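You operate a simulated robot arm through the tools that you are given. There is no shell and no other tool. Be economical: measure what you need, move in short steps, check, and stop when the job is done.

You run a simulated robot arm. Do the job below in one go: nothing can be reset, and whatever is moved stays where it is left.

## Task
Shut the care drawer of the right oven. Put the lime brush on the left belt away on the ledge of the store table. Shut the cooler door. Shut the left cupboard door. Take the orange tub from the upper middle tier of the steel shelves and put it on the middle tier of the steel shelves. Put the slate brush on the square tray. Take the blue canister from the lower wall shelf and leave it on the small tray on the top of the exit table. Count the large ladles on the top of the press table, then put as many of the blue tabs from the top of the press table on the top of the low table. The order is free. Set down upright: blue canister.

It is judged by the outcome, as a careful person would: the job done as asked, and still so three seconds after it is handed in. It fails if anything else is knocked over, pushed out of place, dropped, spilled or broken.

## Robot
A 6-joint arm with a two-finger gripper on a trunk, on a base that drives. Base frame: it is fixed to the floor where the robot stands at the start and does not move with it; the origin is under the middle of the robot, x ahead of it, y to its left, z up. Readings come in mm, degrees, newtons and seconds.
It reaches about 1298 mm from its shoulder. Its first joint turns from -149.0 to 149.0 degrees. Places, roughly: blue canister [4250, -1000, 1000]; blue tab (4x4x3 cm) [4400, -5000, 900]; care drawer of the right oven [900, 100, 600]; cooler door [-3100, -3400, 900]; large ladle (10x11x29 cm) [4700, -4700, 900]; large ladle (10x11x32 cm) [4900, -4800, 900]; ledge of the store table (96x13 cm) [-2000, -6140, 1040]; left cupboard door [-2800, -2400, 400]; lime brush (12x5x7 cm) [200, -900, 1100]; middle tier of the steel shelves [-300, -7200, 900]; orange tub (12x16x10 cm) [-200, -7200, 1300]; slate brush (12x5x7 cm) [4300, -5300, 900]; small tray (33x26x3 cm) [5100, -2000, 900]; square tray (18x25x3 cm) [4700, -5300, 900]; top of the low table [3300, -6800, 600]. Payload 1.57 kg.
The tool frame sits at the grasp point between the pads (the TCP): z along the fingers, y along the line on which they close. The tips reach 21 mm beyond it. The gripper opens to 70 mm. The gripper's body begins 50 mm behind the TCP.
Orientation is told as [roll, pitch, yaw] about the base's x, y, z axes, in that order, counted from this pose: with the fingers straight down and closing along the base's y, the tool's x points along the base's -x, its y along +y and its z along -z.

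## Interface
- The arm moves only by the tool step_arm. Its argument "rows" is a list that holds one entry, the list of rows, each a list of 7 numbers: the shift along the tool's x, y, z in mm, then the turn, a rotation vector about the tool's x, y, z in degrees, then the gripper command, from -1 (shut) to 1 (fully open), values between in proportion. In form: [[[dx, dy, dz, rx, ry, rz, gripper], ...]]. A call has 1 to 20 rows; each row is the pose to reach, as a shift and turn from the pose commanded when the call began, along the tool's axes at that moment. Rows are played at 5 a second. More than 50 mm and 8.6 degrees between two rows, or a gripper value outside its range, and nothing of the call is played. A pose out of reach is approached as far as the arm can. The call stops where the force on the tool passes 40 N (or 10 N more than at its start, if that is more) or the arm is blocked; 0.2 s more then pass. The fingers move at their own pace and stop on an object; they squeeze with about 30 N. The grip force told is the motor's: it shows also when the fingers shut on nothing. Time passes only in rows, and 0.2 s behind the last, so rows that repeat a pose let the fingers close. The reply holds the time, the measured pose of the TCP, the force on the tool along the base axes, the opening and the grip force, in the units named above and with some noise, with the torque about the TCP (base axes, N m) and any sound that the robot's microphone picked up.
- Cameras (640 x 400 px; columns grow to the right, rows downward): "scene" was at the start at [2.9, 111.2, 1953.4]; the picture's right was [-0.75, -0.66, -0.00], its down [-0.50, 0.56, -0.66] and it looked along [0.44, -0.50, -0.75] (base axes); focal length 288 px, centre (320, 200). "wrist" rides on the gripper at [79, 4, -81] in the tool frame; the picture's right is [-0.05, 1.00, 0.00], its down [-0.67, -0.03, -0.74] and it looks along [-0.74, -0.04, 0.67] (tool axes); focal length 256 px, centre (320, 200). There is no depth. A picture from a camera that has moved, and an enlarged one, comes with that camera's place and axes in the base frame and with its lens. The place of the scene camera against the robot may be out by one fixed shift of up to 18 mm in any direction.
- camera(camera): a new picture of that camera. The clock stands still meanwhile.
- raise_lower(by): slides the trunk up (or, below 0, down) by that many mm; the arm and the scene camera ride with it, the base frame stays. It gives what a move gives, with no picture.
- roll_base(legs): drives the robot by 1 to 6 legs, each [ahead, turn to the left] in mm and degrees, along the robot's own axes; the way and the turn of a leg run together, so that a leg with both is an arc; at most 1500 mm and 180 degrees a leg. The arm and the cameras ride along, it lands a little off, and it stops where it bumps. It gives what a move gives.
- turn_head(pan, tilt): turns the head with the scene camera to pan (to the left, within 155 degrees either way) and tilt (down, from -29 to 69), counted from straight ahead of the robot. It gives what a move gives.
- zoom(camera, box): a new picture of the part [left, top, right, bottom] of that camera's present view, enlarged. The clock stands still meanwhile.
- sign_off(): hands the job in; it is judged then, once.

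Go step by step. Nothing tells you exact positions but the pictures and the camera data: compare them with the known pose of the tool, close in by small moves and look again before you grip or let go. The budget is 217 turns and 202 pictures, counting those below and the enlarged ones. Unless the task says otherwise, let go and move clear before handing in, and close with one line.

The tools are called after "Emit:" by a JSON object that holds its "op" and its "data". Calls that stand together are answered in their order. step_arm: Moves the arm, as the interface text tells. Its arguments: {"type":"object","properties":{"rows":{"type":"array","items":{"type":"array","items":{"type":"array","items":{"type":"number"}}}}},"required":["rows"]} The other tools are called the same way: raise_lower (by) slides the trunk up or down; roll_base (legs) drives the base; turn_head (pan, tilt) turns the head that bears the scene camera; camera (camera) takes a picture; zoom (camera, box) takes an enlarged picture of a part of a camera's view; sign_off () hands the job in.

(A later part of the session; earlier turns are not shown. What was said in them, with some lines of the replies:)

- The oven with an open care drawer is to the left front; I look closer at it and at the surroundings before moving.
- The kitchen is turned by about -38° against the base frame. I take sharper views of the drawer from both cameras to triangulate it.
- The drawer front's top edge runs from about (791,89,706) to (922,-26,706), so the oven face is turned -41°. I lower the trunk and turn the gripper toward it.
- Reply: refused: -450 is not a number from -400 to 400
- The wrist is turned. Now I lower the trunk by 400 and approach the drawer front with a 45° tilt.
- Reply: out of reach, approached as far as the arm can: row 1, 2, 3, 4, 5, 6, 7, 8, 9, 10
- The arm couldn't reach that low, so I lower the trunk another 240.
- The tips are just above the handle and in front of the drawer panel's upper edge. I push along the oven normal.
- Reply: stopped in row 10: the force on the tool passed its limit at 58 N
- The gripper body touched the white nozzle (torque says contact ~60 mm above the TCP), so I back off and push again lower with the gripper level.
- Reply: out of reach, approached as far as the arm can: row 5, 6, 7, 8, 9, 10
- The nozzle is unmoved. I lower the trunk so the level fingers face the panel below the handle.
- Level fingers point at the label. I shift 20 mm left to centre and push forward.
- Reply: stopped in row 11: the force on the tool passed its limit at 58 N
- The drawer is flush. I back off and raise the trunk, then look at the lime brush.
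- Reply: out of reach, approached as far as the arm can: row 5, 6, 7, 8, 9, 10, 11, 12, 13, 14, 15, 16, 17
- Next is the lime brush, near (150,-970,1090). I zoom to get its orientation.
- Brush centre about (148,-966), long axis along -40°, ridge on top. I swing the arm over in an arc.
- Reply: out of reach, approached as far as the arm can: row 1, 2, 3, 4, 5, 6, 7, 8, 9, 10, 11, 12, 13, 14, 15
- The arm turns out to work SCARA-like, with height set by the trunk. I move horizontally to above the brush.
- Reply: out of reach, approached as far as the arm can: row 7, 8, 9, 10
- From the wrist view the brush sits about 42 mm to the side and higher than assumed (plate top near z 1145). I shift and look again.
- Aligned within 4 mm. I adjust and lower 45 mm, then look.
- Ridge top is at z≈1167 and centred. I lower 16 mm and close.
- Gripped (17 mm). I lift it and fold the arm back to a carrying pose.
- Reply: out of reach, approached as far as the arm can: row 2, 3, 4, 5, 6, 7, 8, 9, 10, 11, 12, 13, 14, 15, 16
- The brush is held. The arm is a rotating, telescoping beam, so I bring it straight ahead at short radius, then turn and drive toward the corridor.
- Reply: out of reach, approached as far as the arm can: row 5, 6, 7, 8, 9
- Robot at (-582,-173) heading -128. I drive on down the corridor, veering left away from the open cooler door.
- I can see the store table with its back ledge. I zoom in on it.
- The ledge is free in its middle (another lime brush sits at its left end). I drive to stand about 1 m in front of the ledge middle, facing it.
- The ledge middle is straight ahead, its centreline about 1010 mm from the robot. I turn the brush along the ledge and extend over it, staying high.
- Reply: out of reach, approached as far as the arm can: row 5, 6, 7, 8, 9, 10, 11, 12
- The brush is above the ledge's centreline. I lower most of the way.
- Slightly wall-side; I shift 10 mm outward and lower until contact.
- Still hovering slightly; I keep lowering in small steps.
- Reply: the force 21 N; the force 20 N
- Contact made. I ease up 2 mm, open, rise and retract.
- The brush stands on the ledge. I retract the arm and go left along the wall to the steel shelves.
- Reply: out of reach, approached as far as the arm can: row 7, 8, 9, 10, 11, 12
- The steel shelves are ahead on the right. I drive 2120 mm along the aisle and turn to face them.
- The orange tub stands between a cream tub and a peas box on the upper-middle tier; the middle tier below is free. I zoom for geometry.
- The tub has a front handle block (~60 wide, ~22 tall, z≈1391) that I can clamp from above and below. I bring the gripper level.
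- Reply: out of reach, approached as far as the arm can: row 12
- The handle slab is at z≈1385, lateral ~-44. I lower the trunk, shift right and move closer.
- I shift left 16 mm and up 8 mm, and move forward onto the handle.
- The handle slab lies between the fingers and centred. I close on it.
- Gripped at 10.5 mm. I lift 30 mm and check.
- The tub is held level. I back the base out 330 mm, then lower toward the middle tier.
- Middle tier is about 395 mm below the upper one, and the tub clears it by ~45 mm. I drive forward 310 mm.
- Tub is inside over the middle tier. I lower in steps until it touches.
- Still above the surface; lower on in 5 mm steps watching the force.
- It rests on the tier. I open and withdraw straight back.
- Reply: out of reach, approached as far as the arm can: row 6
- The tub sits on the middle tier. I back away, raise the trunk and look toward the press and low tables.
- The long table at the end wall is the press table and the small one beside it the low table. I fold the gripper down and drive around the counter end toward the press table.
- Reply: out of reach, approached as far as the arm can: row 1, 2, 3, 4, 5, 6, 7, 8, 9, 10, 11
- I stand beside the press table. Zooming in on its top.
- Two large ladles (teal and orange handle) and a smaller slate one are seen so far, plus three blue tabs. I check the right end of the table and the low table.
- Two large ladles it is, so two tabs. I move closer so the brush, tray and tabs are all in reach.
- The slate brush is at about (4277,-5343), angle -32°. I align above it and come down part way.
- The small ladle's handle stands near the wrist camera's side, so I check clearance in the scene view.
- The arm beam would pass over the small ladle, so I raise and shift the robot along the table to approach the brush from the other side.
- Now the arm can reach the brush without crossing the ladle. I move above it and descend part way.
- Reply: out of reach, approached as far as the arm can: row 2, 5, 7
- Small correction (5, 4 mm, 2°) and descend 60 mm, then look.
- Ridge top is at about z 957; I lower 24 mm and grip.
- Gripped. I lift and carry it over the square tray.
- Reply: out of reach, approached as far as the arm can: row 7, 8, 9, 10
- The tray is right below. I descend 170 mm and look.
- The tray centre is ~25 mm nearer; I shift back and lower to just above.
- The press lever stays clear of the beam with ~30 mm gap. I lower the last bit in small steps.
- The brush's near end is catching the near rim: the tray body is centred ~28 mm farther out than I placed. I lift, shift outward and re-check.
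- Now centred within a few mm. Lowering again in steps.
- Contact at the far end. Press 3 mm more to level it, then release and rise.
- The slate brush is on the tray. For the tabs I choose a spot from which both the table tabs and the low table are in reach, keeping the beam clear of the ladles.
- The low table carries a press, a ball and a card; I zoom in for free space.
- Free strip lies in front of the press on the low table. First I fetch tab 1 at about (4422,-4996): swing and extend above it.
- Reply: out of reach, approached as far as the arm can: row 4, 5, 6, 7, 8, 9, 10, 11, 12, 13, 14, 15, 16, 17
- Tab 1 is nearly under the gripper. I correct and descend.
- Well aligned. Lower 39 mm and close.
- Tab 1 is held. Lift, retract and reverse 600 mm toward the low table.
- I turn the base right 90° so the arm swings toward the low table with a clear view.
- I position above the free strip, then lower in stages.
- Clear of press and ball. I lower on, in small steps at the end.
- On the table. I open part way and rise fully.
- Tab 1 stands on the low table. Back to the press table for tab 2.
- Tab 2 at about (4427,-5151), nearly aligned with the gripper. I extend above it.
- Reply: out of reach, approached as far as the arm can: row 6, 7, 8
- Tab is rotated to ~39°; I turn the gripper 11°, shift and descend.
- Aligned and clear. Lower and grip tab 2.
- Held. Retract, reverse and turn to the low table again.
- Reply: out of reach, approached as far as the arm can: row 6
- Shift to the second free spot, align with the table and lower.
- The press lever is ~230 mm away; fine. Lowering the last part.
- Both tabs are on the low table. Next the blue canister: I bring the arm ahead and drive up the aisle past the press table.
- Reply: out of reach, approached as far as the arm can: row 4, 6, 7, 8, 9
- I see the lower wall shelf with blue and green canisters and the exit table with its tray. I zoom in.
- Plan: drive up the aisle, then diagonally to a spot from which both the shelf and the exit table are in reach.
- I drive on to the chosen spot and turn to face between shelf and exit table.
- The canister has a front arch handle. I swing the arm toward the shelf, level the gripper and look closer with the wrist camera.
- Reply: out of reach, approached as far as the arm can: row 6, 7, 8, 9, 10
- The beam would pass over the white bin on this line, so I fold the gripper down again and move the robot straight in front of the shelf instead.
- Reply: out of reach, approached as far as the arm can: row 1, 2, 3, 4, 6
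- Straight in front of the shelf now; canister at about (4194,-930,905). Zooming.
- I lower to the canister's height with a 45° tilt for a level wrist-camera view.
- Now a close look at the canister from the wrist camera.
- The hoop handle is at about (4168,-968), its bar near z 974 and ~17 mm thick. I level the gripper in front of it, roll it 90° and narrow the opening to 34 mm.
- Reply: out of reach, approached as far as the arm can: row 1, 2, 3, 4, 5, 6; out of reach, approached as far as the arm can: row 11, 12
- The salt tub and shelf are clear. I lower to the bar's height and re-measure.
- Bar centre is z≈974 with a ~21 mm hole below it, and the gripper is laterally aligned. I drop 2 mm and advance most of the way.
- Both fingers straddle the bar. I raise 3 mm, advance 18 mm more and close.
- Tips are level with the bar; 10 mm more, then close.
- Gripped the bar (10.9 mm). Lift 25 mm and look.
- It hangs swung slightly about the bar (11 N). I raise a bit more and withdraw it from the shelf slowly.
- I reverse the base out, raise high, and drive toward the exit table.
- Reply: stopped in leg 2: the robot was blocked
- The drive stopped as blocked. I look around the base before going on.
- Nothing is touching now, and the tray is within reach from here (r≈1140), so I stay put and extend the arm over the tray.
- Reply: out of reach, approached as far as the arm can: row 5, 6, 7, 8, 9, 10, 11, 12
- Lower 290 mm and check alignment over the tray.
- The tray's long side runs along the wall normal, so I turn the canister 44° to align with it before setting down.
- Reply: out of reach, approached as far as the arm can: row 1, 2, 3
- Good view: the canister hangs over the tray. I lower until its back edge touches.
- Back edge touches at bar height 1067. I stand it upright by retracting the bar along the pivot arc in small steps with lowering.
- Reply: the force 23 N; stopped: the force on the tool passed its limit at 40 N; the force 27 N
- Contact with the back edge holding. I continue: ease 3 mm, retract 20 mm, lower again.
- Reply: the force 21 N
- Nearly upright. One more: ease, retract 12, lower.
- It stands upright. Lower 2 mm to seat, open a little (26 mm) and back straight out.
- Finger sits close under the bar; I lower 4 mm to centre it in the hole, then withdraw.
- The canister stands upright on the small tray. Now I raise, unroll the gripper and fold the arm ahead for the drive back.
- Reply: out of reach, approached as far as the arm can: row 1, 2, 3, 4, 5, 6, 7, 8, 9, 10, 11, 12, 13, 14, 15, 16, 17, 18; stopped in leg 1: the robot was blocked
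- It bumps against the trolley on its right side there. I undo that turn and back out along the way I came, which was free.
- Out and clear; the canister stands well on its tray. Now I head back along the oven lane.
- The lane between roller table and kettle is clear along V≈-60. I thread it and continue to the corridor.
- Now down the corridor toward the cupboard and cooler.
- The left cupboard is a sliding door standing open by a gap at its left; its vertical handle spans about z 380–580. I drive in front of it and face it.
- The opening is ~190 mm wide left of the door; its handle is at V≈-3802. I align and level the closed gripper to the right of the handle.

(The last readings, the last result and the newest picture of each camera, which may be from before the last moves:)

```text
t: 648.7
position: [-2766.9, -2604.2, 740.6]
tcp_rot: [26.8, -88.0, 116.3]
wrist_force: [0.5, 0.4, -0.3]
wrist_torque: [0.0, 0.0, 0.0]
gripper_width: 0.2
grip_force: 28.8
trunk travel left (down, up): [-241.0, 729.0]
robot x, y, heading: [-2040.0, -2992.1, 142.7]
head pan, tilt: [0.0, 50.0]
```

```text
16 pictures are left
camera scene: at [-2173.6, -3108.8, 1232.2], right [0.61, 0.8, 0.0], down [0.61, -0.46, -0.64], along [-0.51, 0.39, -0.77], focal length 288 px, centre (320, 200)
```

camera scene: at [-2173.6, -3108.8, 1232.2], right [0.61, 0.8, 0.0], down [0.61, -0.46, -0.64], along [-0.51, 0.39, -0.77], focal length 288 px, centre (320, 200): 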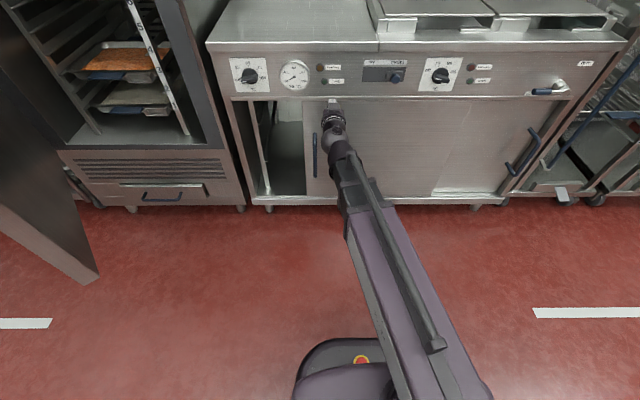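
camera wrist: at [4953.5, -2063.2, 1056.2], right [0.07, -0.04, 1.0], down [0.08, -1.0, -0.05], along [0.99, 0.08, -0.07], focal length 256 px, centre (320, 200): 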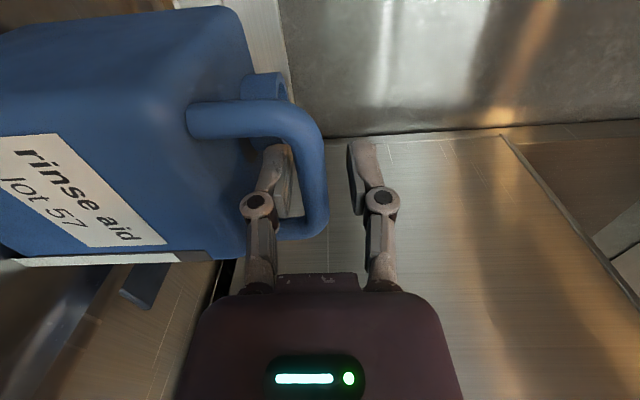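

Emit:
{"op": "raise_lower", "data": {"by": -205}}

Emit:
{"op": "step_arm", "data": {"rows": [[[0, 0, 20, 0, 0, 0, -1], [0, 0, 40, 0, 0, 0, -1]]]}}

Emit:
{"op": "camera", "data": {"camera": "wrist"}}

Emit:
{"op": "zoom", "data": {"camera": "scene", "box": [220, 20, 420, 160]}}

```text
t: 650.9
position: [-2766.8, -2603.9, 533.9]
tcp_rot: [26.7, -88.1, 116.2]
wrist_force: [1.4, 0.6, -1.3]
wrist_torque: [0.0, 0.0, 0.01]
gripper_width: 0.1
grip_force: 28.4
trunk travel left (down, up): [-36.0, 934.0]
robot x, y, heading: [-2044.9, -2988.7, 143.0]
head pan, tilt: [0.0, 50.0]
```

```text
t: 651.5
position: [-2799.1, -2579.8, 535.6]
tcp_rot: [25.4, -87.8, 117.7]
wrist_force: [-0.1, 0.0, 0.5]
wrist_torque: [0.01, 0.03, 0.01]
gripper_width: 0.0
grip_force: 28.6
trunk travel left (down, up): [-36.0, 934.0]
robot x, y, heading: [-2041.3, -2992.3, 142.9]
head pan, tilt: [0.0, 50.0]
```

```text
15 pictures are left
camera wrist: at [-2735.0, -2635.7, 459.0], right [-0.6, -0.8, 0.07], down [0.61, -0.4, 0.69], along [-0.52, 0.46, 0.72], focal length 256 px, centre (320, 200)
```

wrist: 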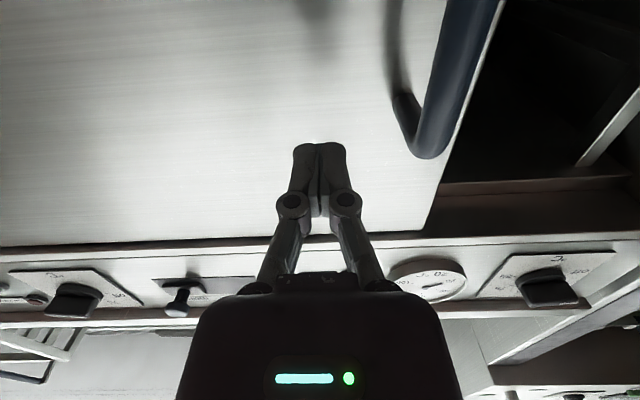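

```text
2.86 times, centred on (320, 90) of scene
camera zoom: at [-2173.5, -3108.8, 1027.2], right [0.61, 0.8, 0.0], down [0.61, -0.46, -0.64], along [-0.51, 0.39, -0.77], focal length 823 px, centre (320, 514)
```

zoom: 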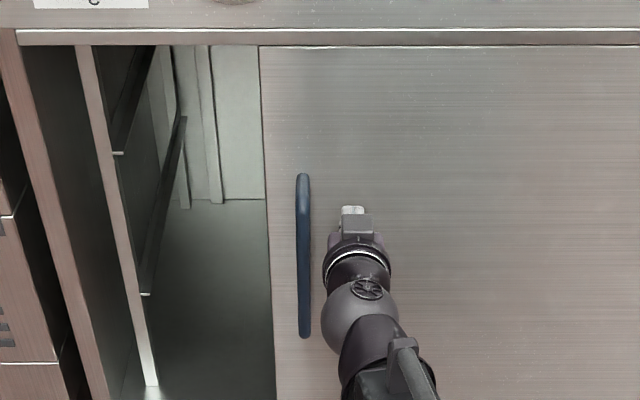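

The finger is right of the handle. I lower 30 mm, go in 15 mm, and push the handle left until it stops.

Emit:
{"op": "raise_lower", "data": {"by": -30}}

Emit:
{"op": "step_arm", "data": {"rows": [[[0, 0, 15, 0, 0, 0, -1], [0, 25, 15, 0, 0, 0, -1], [0, 45, 15, 0, 0, 0, -1], [0, 60, 15, 0, 0, 0, -1], [0, 75, 15, 0, 0, 0, -1], [0, 90, 15, 0, 0, 0, -1], [0, 105, 15, 0, 0, 0, -1], [0, 120, 15, 0, 0, 0, -1], [0, 135, 15, 0, 0, 0, -1], [0, 150, 15, 0, 0, 0, -1], [0, 165, 15, 0, 0, 0, -1], [0, 180, 15, 0, 0, 0, -1], [0, 195, 15, 0, 0, 0, -1], [0, 210, 15, 0, 0, 0, -1], [0, 225, 15, 0, 0, 0, -1], [0, 240, 15, 0, 0, 0, -1], [0, 255, 15, 0, 0, 0, -1], [0, 270, 15, 0, 0, 0, -1], [0, 285, 15, 0, 0, 0, -1]]]}}

Emit:
{"op": "camera", "data": {"camera": "scene"}}

```text
t: 652.2
position: [-2799.2, -2580.1, 504.4]
tcp_rot: [25.1, -87.8, 118.1]
wrist_force: [-0.3, 0.5, -0.3]
wrist_torque: [0.05, -0.02, 0.0]
gripper_width: 0.0
grip_force: 29.2
trunk travel left (down, up): [-6.0, 964.0]
robot x, y, heading: [-2038.9, -2985.9, 142.7]
head pan, tilt: [0.0, 50.0]
```

```text
t: 656.2
position: [-2973.8, -2789.8, 505.5]
tcp_rot: [24.7, -87.9, 117.2]
wrist_force: [2.9, 5.1, 0.5]
wrist_torque: [0.04, 0.0, -0.11]
gripper_width: 0.2
grip_force: 28.7
out of reach, approached as far as the arm can: row 16, 18
trunk travel left (down, up): [-6.0, 964.0]
robot x, y, heading: [-2039.5, -2990.2, 142.6]
head pan, tilt: [0.0, 50.0]
stopped in row 19: the force on the tool passed its limit at 50 N (the readings are from after the stop); the commanded pose is now the measured one
```

```text
13 pictures are left
camera scene: at [-2173.6, -3108.6, 997.2], right [0.61, 0.8, 0.0], down [0.61, -0.46, -0.64], along [-0.51, 0.39, -0.77], focal length 288 px, centre (320, 200)
```

scene: 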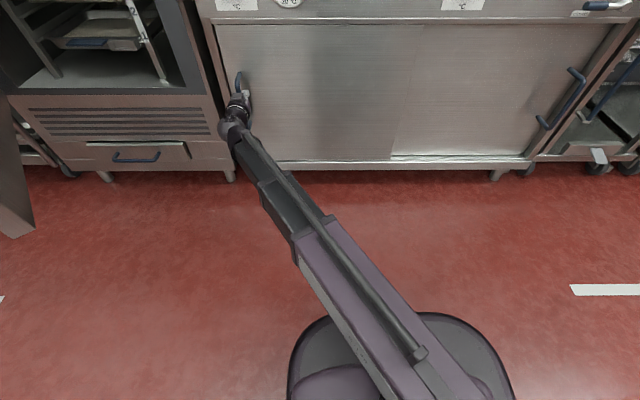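

The cupboard door is shut. I free the finger, back off, raise the trunk and drive around to the outer side of the cooler door.

Emit:
{"op": "step_arm", "data": {"rows": [[[0, -20, 0, 0, 0, 0, -1], [0, -22, -30, 0, 0, 0, -1], [0, -22, -55, 0, 0, 0, -1], [0, -70, -55, 0, 0, 0, -1], [0, -118, -55, 0, 0, 0, -1], [0, -166, -55, 0, 0, 0, -1], [0, -214, -55, 0, 0, 0, -1], [0, -262, -55, 0, 0, 0, -1], [0, -310, -55, 0, 0, 0, -1], [0, -358, -55, 0, 0, 0, -1], [0, -402, -55, 0, 0, 0, -1]]]}}

Emit:
{"op": "raise_lower", "data": {"by": 400}}

Emit:
{"op": "raise_lower", "data": {"by": 110}}

Emit:
{"op": "roll_base", "data": {"legs": [[0, 105], [1330, 0]]}}

Emit:
{"op": "turn_head", "data": {"pan": -125, "tilt": 35}}

Emit:
{"op": "camera", "data": {"camera": "scene"}}

```text
t: 658.6
position: [-2680.9, -2509.0, 504.5]
tcp_rot: [19.4, -88.1, 122.6]
wrist_force: [0.5, 0.2, -0.8]
wrist_torque: [0.02, 0.02, 0.01]
gripper_width: 0.2
grip_force: 28.9
out of reach, approached as far as the arm can: row 10
trunk travel left (down, up): [-6.0, 964.0]
robot x, y, heading: [-2038.6, -2987.6, 142.7]
head pan, tilt: [0.0, 50.0]
```

```text
t: 662.5
position: [-2681.6, -2509.3, 903.6]
tcp_rot: [24.1, -87.7, 117.9]
wrist_force: [0.0, -0.9, -0.6]
wrist_torque: [0.01, -0.01, 0.02]
gripper_width: 0.0
grip_force: 28.2
trunk travel left (down, up): [-406.0, 564.0]
robot x, y, heading: [-2041.2, -2988.4, 142.9]
head pan, tilt: [0.0, 50.0]
```

```text
t: 663.9
position: [-2681.7, -2507.7, 1014.4]
tcp_rot: [23.9, -87.9, 118.0]
wrist_force: [-0.1, -0.3, -0.2]
wrist_torque: [0.03, -0.01, 0.02]
gripper_width: 0.0
grip_force: 28.7
trunk travel left (down, up): [-516.0, 454.0]
robot x, y, heading: [-2037.8, -2992.2, 142.8]
head pan, tilt: [0.0, 50.0]
```

```text
t: 666.6
position: [-2822.4, -2813.1, 1014.5]
tcp_rot: [23.8, -87.8, 142.1]
wrist_force: [-0.2, -0.4, -0.7]
wrist_torque: [0.02, -0.01, 0.01]
gripper_width: 0.1
grip_force: 29.0
trunk travel left (down, up): [-516.0, 454.0]
robot x, y, heading: [-2043.8, -2993.7, 164.1]
head pan, tilt: [0.0, 50.0]
stopped in leg 1: the robot was blocked; the commanded pose is now the measured one
```

```text
t: 668.6
position: [-2822.9, -2813.2, 1014.3]
tcp_rot: [23.4, -87.8, 142.5]
wrist_force: [0.1, -0.3, 0.4]
wrist_torque: [0.02, -0.03, 0.01]
gripper_width: 0.0
grip_force: 28.5
trunk travel left (down, up): [-516.0, 454.0]
robot x, y, heading: [-2044.2, -2998.3, 164.2]
head pan, tilt: [-125.0, 35.0]
```

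```text
12 pictures are left
camera scene: at [-1982.7, -3120.2, 1528.9], right [0.63, -0.78, 0.0], down [-0.45, -0.36, -0.82], along [0.64, 0.52, -0.57], focal length 288 px, centre (320, 200)
```

scene: 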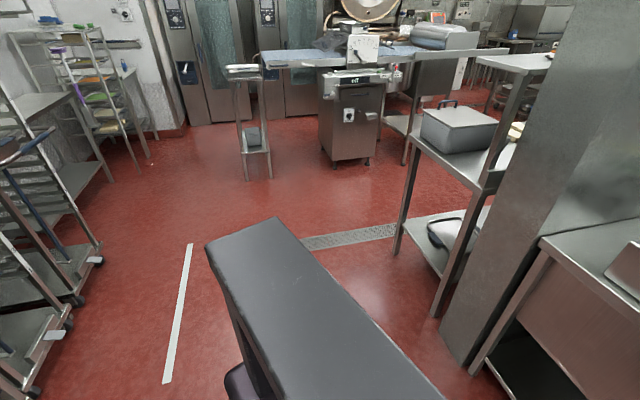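

The left turn brushed the arm against the cooler frame and stopped. I turn the other way round, through free space, then drive.

Emit:
{"op": "roll_base", "data": {"legs": [[0, -140], [0, -136], [1330, 0]]}}

Emit:
{"op": "turn_head", "data": {"pan": -120, "tilt": 30}}

Emit:
{"op": "camera", "data": {"camera": "scene"}}

```text
t: 671.2
position: [-2725.9, -2579.3, 1015.7]
tcp_rot: [21.6, -87.8, 126.4]
wrist_force: [0.5, 0.2, 0.5]
wrist_torque: [0.0, -0.01, -0.01]
gripper_width: 0.1
grip_force: 28.3
trunk travel left (down, up): [-516.0, 454.0]
robot x, y, heading: [-2039.4, -2992.1, 148.3]
head pan, tilt: [-125.0, 35.0]
stopped in leg 1: the robot was blocked; the commanded pose is now the measured one
```

```text
t: 671.9
position: [-2726.3, -2579.1, 1014.5]
tcp_rot: [22.2, -87.8, 125.8]
wrist_force: [-0.2, 0.6, 0.3]
wrist_torque: [-0.02, 0.01, 0.01]
gripper_width: 0.2
grip_force: 29.0
trunk travel left (down, up): [-516.0, 454.0]
robot x, y, heading: [-2042.6, -2989.6, 148.0]
head pan, tilt: [-120.0, 30.0]
```

```text
11 pictures are left
camera scene: at [-2015.8, -3119.7, 1536.6], right [0.47, -0.88, 0.0], down [-0.44, -0.23, -0.87], along [0.76, 0.41, -0.5], focal length 288 px, centre (320, 200)
```

scene: 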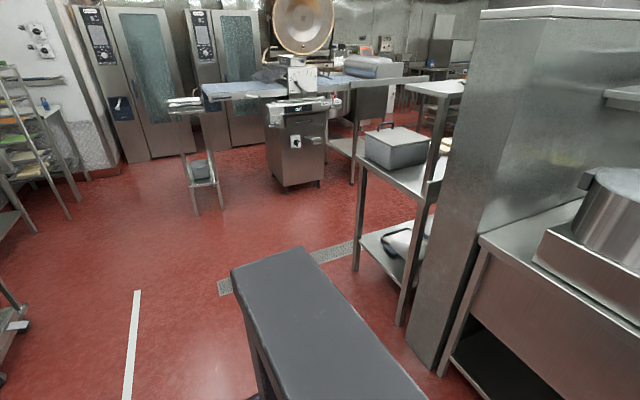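

Emit:
{"op": "turn_head", "data": {"pan": 15, "tilt": 45}}

Emit:
{"op": "camera", "data": {"camera": "scene"}}

```text
t: 674.1
position: [-2726.9, -2579.8, 1014.9]
tcp_rot: [22.2, -87.8, 125.8]
wrist_force: [0.0, 0.4, -0.4]
wrist_torque: [-0.02, 0.0, 0.02]
gripper_width: 0.1
grip_force: 28.8
trunk travel left (down, up): [-516.0, 454.0]
robot x, y, heading: [-2039.2, -2987.0, 147.8]
head pan, tilt: [15.0, 45.0]
```

```text
10 pictures are left
camera scene: at [-2173.5, -3138.3, 1514.1], right [0.29, 0.96, 0.0], down [0.68, -0.21, -0.71], along [-0.68, 0.21, -0.71], focal length 288 px, centre (320, 200)
```

scene: 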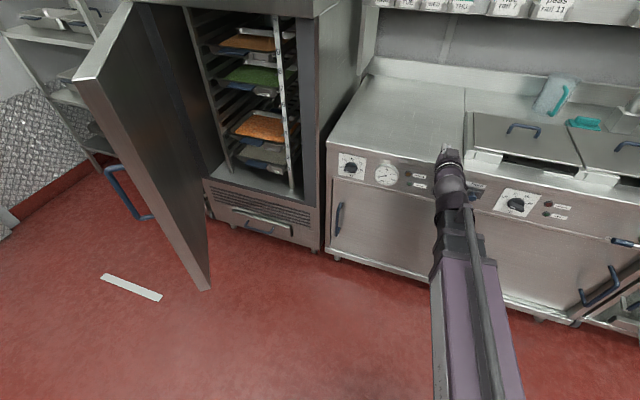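

I retry the right turn in a smaller step to learn whether it is really blocked.

Emit:
{"op": "roll_base", "data": {"legs": [[0, -30]]}}

```text
t: 676.2
position: [-2481.8, -2321.7, 1014.7]
tcp_rot: [23.0, -87.8, 99.4]
wrist_force: [-0.1, 0.7, -0.2]
wrist_torque: [0.03, -0.03, 0.0]
gripper_width: 0.0
grip_force: 28.2
trunk travel left (down, up): [-516.0, 454.0]
robot x, y, heading: [-2032.6, -2986.5, 124.7]
head pan, tilt: [15.0, 45.0]
stopped in leg 1: the robot was blocked; the commanded pose is now the measured one
```

Emit:
{"op": "turn_head", "data": {"pan": -90, "tilt": 69}}

Emit:
{"op": "camera", "data": {"camera": "scene"}}

```text
t: 678.0
position: [-2480.8, -2320.8, 1014.2]
tcp_rot: [23.0, -87.8, 99.2]
wrist_force: [0.1, 0.8, 0.1]
wrist_torque: [0.03, -0.04, 0.0]
gripper_width: 0.1
grip_force: 28.1
trunk travel left (down, up): [-516.0, 454.0]
robot x, y, heading: [-2029.3, -2984.8, 125.0]
head pan, tilt: [-90.0, 68.8]
```

```text
9 pictures are left
camera scene: at [-2104.7, -3090.0, 1485.2], right [0.57, -0.82, 0.0], down [-0.77, -0.53, -0.36], along [0.3, 0.21, -0.93], focal length 288 px, centre (320, 200)
```

scene: 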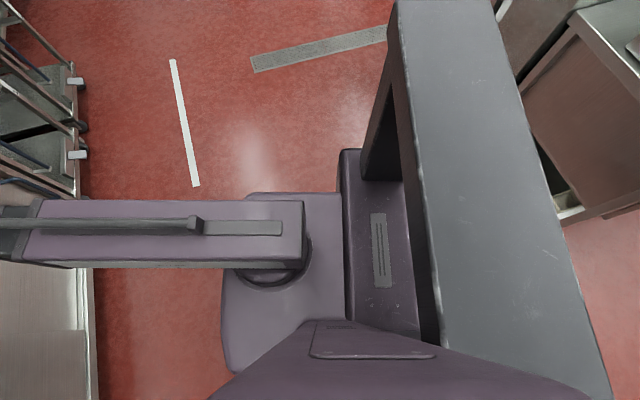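

The arm tip is close to the rack trolleys, so I fold the gripper down to a shorter radius and raise before turning further.

Emit:
{"op": "step_arm", "data": {"rows": [[[2, 0, -20, 0, 7.3, 0, -1], [6, 0, -40, 0, 14.6, 0, -1], [14, 0, -58, 0, 22, 0, -1], [25, 0, -76, 0, 29.3, 0, -1], [38, 0, -92, 0, 36.6, 0, -1], [54, 0, -106, 0, 44, 0, -1], [72, 0, -119, 0, 51.3, 0, -1], [92, 0, -131, 0, 58.6, 0, -1], [114, 0, -141, 0, 66, 0, -1], [137, 0, -150, 0, 73.3, 0, -1], [161, 0, -158, 0, 80.6, 0, -1], [185, 0, -165, 0, 87.9, 0, -1]]]}}

Emit:
{"op": "raise_lower", "data": {"by": 380}}

Emit:
{"op": "roll_base", "data": {"legs": [[0, -120], [0, -117], [1330, 0]]}}

```text
t: 680.6
position: [-2390.7, -2467.7, 834.6]
tcp_rot: [0.9, 0.0, 122.3]
wrist_force: [-0.1, -0.5, 0.5]
wrist_torque: [0.0, -0.01, -0.01]
gripper_width: 0.1
grip_force: 28.6
out of reach, approached as far as the arm can: row 1, 2, 3, 4, 5, 6, 7, 8, 9, 10, 11
trunk travel left (down, up): [-516.0, 454.0]
robot x, y, heading: [-2037.4, -2982.4, 124.5]
head pan, tilt: [-90.0, 68.8]
```

```text
t: 684.3
position: [-2391.2, -2467.1, 1214.8]
tcp_rot: [0.7, -0.1, 122.2]
wrist_force: [0.0, -0.3, -0.3]
wrist_torque: [-0.05, -0.04, 0.02]
gripper_width: 0.0
grip_force: 28.8
trunk travel left (down, up): [-896.0, 74.0]
robot x, y, heading: [-2032.6, -2982.7, 124.7]
head pan, tilt: [-90.0, 68.8]
```

```text
t: 707.5
position: [-2853.1, -4772.1, 1215.1]
tcp_rot: [0.9, -0.1, -116.1]
wrist_force: [0.4, 0.2, 0.2]
wrist_torque: [-0.05, 0.0, 0.02]
gripper_width: 0.1
grip_force: 28.8
trunk travel left (down, up): [-896.0, 74.0]
robot x, y, heading: [-2604.0, -4194.1, -113.7]
head pan, tilt: [-90.0, 68.8]
```

Now beside the door's outer side. I face the door edge, lower, and level the gripper.

Emit:
{"op": "roll_base", "data": {"legs": [[0, -141]]}}

Emit:
{"op": "raise_lower", "data": {"by": -400}}

Emit:
{"op": "turn_head", "data": {"pan": 0, "tilt": 40}}

Emit:
{"op": "camera", "data": {"camera": "scene"}}

```text
t: 716.7
position: [-2716.9, -3576.5, 1214.5]
tcp_rot: [0.8, -0.1, 101.6]
wrist_force: [0.3, 0.0, -0.1]
wrist_torque: [0.01, -0.06, 0.01]
gripper_width: 0.1
grip_force: 29.0
trunk travel left (down, up): [-896.0, 74.0]
robot x, y, heading: [-2563.0, -4187.1, 104.1]
head pan, tilt: [-90.0, 68.8]
```

```text
t: 720.5
position: [-2717.3, -3576.2, 815.1]
tcp_rot: [1.0, -0.1, 101.6]
wrist_force: [0.9, 0.5, 0.3]
wrist_torque: [-0.02, 0.0, -0.01]
gripper_width: 0.0
grip_force: 29.1
trunk travel left (down, up): [-496.0, 474.0]
robot x, y, heading: [-2561.5, -4185.1, 103.9]
head pan, tilt: [-90.0, 68.8]
```

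```text
t: 722.2
position: [-2717.0, -3575.8, 813.4]
tcp_rot: [0.9, -0.1, 101.6]
wrist_force: [-1.1, -0.4, -0.4]
wrist_torque: [-0.01, 0.0, -0.02]
gripper_width: 0.3
grip_force: 28.3
trunk travel left (down, up): [-496.0, 474.0]
robot x, y, heading: [-2565.0, -4187.8, 104.2]
head pan, tilt: [0.0, 40.0]
```

```text
8 pictures are left
camera scene: at [-2744.0, -4192.9, 1501.3], right [0.97, 0.24, 0.0], down [0.16, -0.62, -0.77], along [-0.19, 0.74, -0.64], focal length 288 px, centre (320, 200)
```

scene: 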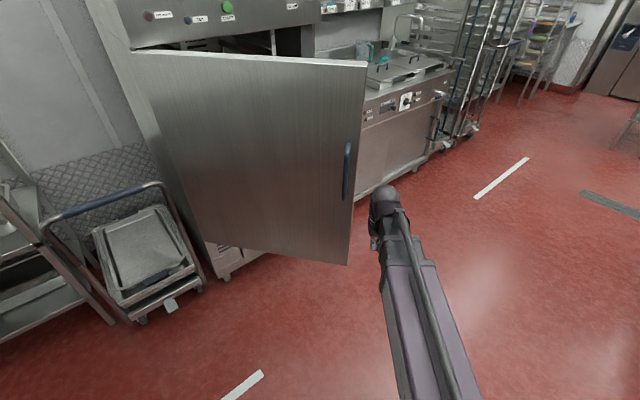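

The door's outer face is before me. I back 60 mm, aim the arm left toward the door face, and level the gripper.

Emit:
{"op": "roll_base", "data": {"legs": [[-60, 0]]}}

Emit:
{"op": "raise_lower", "data": {"by": -120}}

Emit:
{"op": "step_arm", "data": {"rows": [[[6, 46, 0, 0, 0, -4.5, -1], [13, 92, 0, 0, 0, -9, -1], [20, 139, 0, 0, 0, -13.5, -1], [26, 185, 0, 0, 0, -18, -1]]]}}

Emit:
{"op": "step_arm", "data": {"rows": [[[-23, 0, -2, 0, -7.5, 0, -1], [-46, 0, -6, 0, -15, 0, -1], [-67, 0, -14, 0, -22.5, 0, -1], [-88, 0, -25, 0, -30, 0, -1], [-107, 0, -38, 0, -37.5, 0, -1], [-124, 0, -54, 0, -45, 0, -1], [-139, 0, -72, 0, -52.5, 0, -1], [-152, 0, -92, 0, -60, 0, -1], [-162, 0, -114, 0, -67.5, 0, -1], [-169, 0, -137, 0, -75, 0, -1], [-173, 0, -161, 0, -82.5, 0, -1], [-175, 0, -185, 0, -90, 0, -1]]]}}

Emit:
{"op": "camera", "data": {"camera": "scene"}}

```text
t: 723.2
position: [-2702.2, -3635.4, 815.1]
tcp_rot: [1.0, 0.0, 101.7]
wrist_force: [0.3, 0.1, -0.2]
wrist_torque: [0.01, -0.02, -0.01]
gripper_width: 0.3
grip_force: 28.4
trunk travel left (down, up): [-496.0, 474.0]
robot x, y, heading: [-2549.1, -4249.9, 104.1]
head pan, tilt: [0.0, 40.0]
```

```text
t: 724.7
position: [-2702.9, -3635.1, 694.4]
tcp_rot: [0.9, 0.1, 101.6]
wrist_force: [-0.8, 1.0, 0.3]
wrist_torque: [0.02, -0.01, 0.05]
gripper_width: 0.0
grip_force: 28.3
trunk travel left (down, up): [-376.0, 594.0]
robot x, y, heading: [-2548.5, -4248.1, 104.0]
head pan, tilt: [0.0, 40.0]
```

```text
t: 725.7
position: [-2877.7, -3697.7, 695.3]
tcp_rot: [0.8, -0.5, 119.7]
wrist_force: [1.2, -0.6, -0.1]
wrist_torque: [0.02, 0.01, 0.0]
gripper_width: 0.1
grip_force: 28.4
out of reach, approached as far as the arm can: row 4
trunk travel left (down, up): [-376.0, 594.0]
robot x, y, heading: [-2549.5, -4245.0, 104.2]
head pan, tilt: [0.0, 40.0]
```

```text
t: 728.3
position: [-2961.2, -3546.1, 871.9]
tcp_rot: [17.2, -87.0, 101.7]
wrist_force: [0.6, 0.7, -0.7]
wrist_torque: [-0.02, 0.04, -0.03]
gripper_width: 0.2
grip_force: 29.0
out of reach, approached as far as the arm can: row 9, 12
trunk travel left (down, up): [-376.0, 594.0]
robot x, y, heading: [-2549.0, -4246.6, 104.1]
head pan, tilt: [0.0, 40.0]
```

```text
7 pictures are left
camera scene: at [-2729.3, -4251.9, 1381.3], right [0.97, 0.24, 0.0], down [0.16, -0.62, -0.77], along [-0.19, 0.74, -0.64], focal length 288 px, centre (320, 200)
```

scene: 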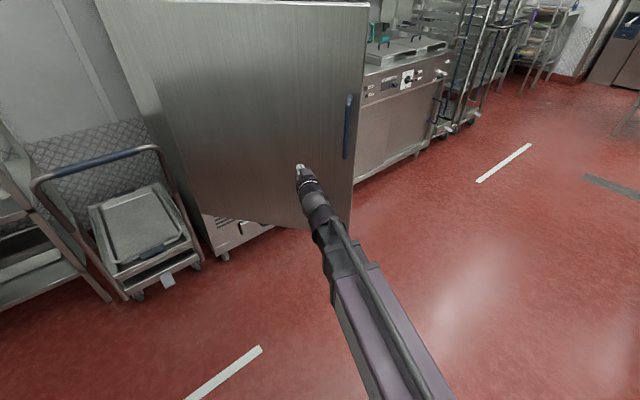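

The tip faces the door just left of its handle. I push along the arm's direction.

Emit:
{"op": "step_arm", "data": {"rows": [[[0, 0, 20, 0, 0, 0, -1], [0, 0, 40, 0, 0, 0, -1], [0, 0, 60, 0, 0, 0, -1], [0, 0, 80, 0, 0, 0, -1], [0, 0, 100, 0, 0, 0, -1], [0, 0, 120, 0, 0, 0, -1], [0, 0, 140, 0, 0, 0, -1], [0, 0, 160, 0, 0, 0, -1], [0, 0, 180, 0, 0, 0, -1], [0, 0, 200, 0, 0, 0, -1], [0, 0, 220, 0, 0, 0, -1], [0, 0, 240, 0, 0, 0, -1], [0, 0, 260, 0, 0, 0, -1], [0, 0, 280, 0, 0, 0, -1], [0, 0, 300, 0, 0, 0, -1], [0, 0, 320, 0, 0, 0, -1], [0, 0, 340, 0, 0, 0, -1], [0, 0, 360, 0, 0, 0, -1], [0, 0, 380, 0, 0, 0, -1], [0, 0, 400, 0, 0, 0, -1]]]}}

Emit:
{"op": "camera", "data": {"camera": "scene"}}

```text
t: 732.5
position: [-3154.3, -3196.4, 870.9]
tcp_rot: [14.0, -86.9, 105.0]
wrist_force: [0.3, -0.7, -0.2]
wrist_torque: [0.0, 0.01, 0.0]
gripper_width: 0.0
grip_force: 28.4
out of reach, approached as far as the arm can: row 3, 4, 5, 6, 7, 8, 9, 10, 11, 12, 13, 14, 15, 16, 17, 18, 19, 20
trunk travel left (down, up): [-376.0, 594.0]
robot x, y, heading: [-2546.0, -4244.6, 104.2]
head pan, tilt: [0.0, 40.0]
```

```text
6 pictures are left
camera scene: at [-2729.4, -4251.7, 1381.3], right [0.97, 0.24, 0.0], down [0.16, -0.62, -0.77], along [-0.19, 0.74, -0.64], focal length 288 px, centre (320, 200)
```

scene: 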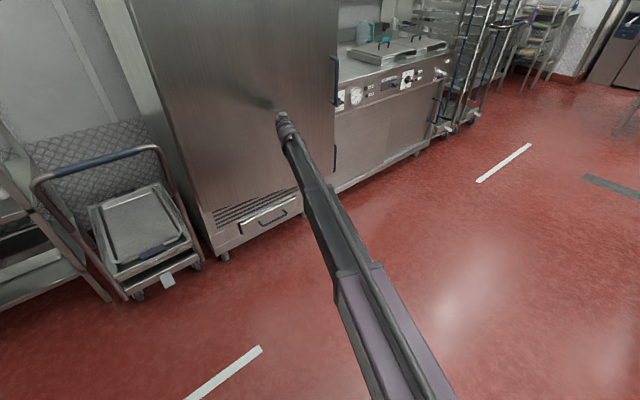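

The door is nearly closed. I push the rest until it resists.

Emit:
{"op": "step_arm", "data": {"rows": [[[0, 0, 12, 0, 0, 0, -1], [0, 0, 24, 0, 0, 0, -1], [0, 0, 36, 0, 0, 0, -1], [0, 0, 48, 0, 0, 0, -1], [0, 0, 60, 0, 0, 0, -1], [0, 0, 72, 0, 0, 0, -1]]]}}

Emit:
{"op": "zoom", "data": {"camera": "scene", "box": [140, 20, 360, 240]}}

```text
t: 733.9
position: [-3189.5, -3133.3, 870.5]
tcp_rot: [14.0, -86.9, 105.0]
wrist_force: [0.3, 0.5, 0.0]
wrist_torque: [0.02, 0.01, 0.01]
gripper_width: 0.4
grip_force: 28.3
out of reach, approached as far as the arm can: row 5, 6
trunk travel left (down, up): [-376.0, 594.0]
robot x, y, heading: [-2548.4, -4241.6, 104.1]
head pan, tilt: [0.0, 40.0]
```

```text
1.82 times, centred on (250, 130) of scene
camera zoom: at [-2729.4, -4251.7, 1381.3], right [0.97, 0.24, 0.0], down [0.16, -0.62, -0.77], along [-0.19, 0.74, -0.64], focal length 524 px, centre (447, 327)
```

zoom: 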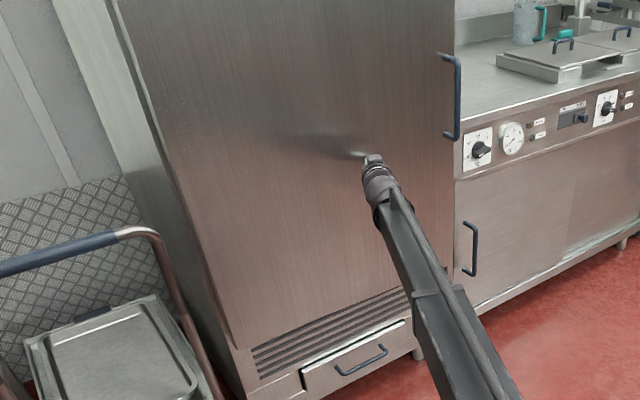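

Looks shut; to be sure I nudge with the base a few centimetres and watch the force.

Emit:
{"op": "roll_base", "data": {"legs": [[25, 0]]}}

Emit:
{"op": "roll_base", "data": {"legs": [[20, 0]]}}

```text
t: 734.8
position: [-3195.1, -3108.1, 871.5]
tcp_rot: [14.2, -86.9, 104.9]
wrist_force: [0.2, 0.2, -0.2]
wrist_torque: [0.0, 0.0, -0.03]
gripper_width: 0.0
grip_force: 28.4
trunk travel left (down, up): [-376.0, 594.0]
robot x, y, heading: [-2555.4, -4225.6, 104.1]
head pan, tilt: [0.0, 40.0]
```

```text
t: 735.6
position: [-3195.8, -3101.9, 872.1]
tcp_rot: [12.7, -86.8, 106.1]
wrist_force: [2.3, -1.0, 0.2]
wrist_torque: [0.02, 0.01, 0.01]
gripper_width: 0.1
grip_force: 28.3
trunk travel left (down, up): [-376.0, 594.0]
robot x, y, heading: [-2559.8, -4213.3, 104.1]
head pan, tilt: [0.0, 40.0]
stopped in leg 1: the force on the tool passed its limit at 46 N (the readings are from after the stop); the commanded pose is now the measured one
```

Firm resistance: the door is at its stop. I retract and check.

Emit:
{"op": "step_arm", "data": {"rows": [[[0, 0, -40, 0, 0, 0, -1], [0, 0, -80, 0, 0, 0, -1], [0, 0, -120, 0, 0, 0, -1], [0, 0, -160, 0, 0, 0, -1], [0, 0, -200, 0, 0, 0, -1], [0, 0, -240, 0, 0, 0, -1], [0, 0, -280, 0, 0, 0, -1]]]}}

Emit:
{"op": "raise_lower", "data": {"by": 300}}

Emit:
{"op": "camera", "data": {"camera": "scene"}}

```text
t: 737.2
position: [-3060.7, -3348.5, 870.5]
tcp_rot: [13.8, -87.0, 105.1]
wrist_force: [-0.7, 0.1, 0.1]
wrist_torque: [-0.02, 0.0, -0.02]
gripper_width: 0.0
grip_force: 28.4
out of reach, approached as far as the arm can: row 2, 3, 4, 5, 6, 7
trunk travel left (down, up): [-376.0, 594.0]
robot x, y, heading: [-2559.1, -4208.8, 103.9]
head pan, tilt: [0.0, 40.0]
```

```text
t: 740.2
position: [-3061.8, -3347.5, 1172.3]
tcp_rot: [13.7, -87.1, 105.3]
wrist_force: [0.1, -0.3, -0.3]
wrist_torque: [0.0, 0.02, 0.01]
gripper_width: 0.0
grip_force: 28.2
trunk travel left (down, up): [-676.0, 294.0]
robot x, y, heading: [-2560.6, -4209.5, 103.6]
head pan, tilt: [0.0, 40.0]
```

```text
4 pictures are left
camera scene: at [-2738.2, -4216.7, 1681.3], right [0.97, 0.24, 0.0], down [0.16, -0.62, -0.77], along [-0.19, 0.74, -0.64], focal length 288 px, centre (320, 200)
```

scene: 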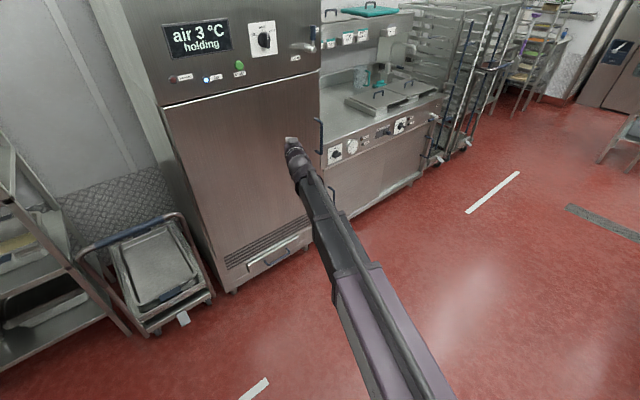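

The cooler display now reads "air 3 °C holding", so its door is shut, and every other item is placed. I hand in.

Emit:
{"op": "sign_off", "data": {}}

```text
The job is handed in.
```

I completed all eight tasks and handed the job in. I counted two large ladles, so two blue tabs went to the low table. The base bumped something unseen beside the exit table (probably the trolley), and the arm or base stopped a few times near the cooler and counter; I saw nothing knocked over or displaced.
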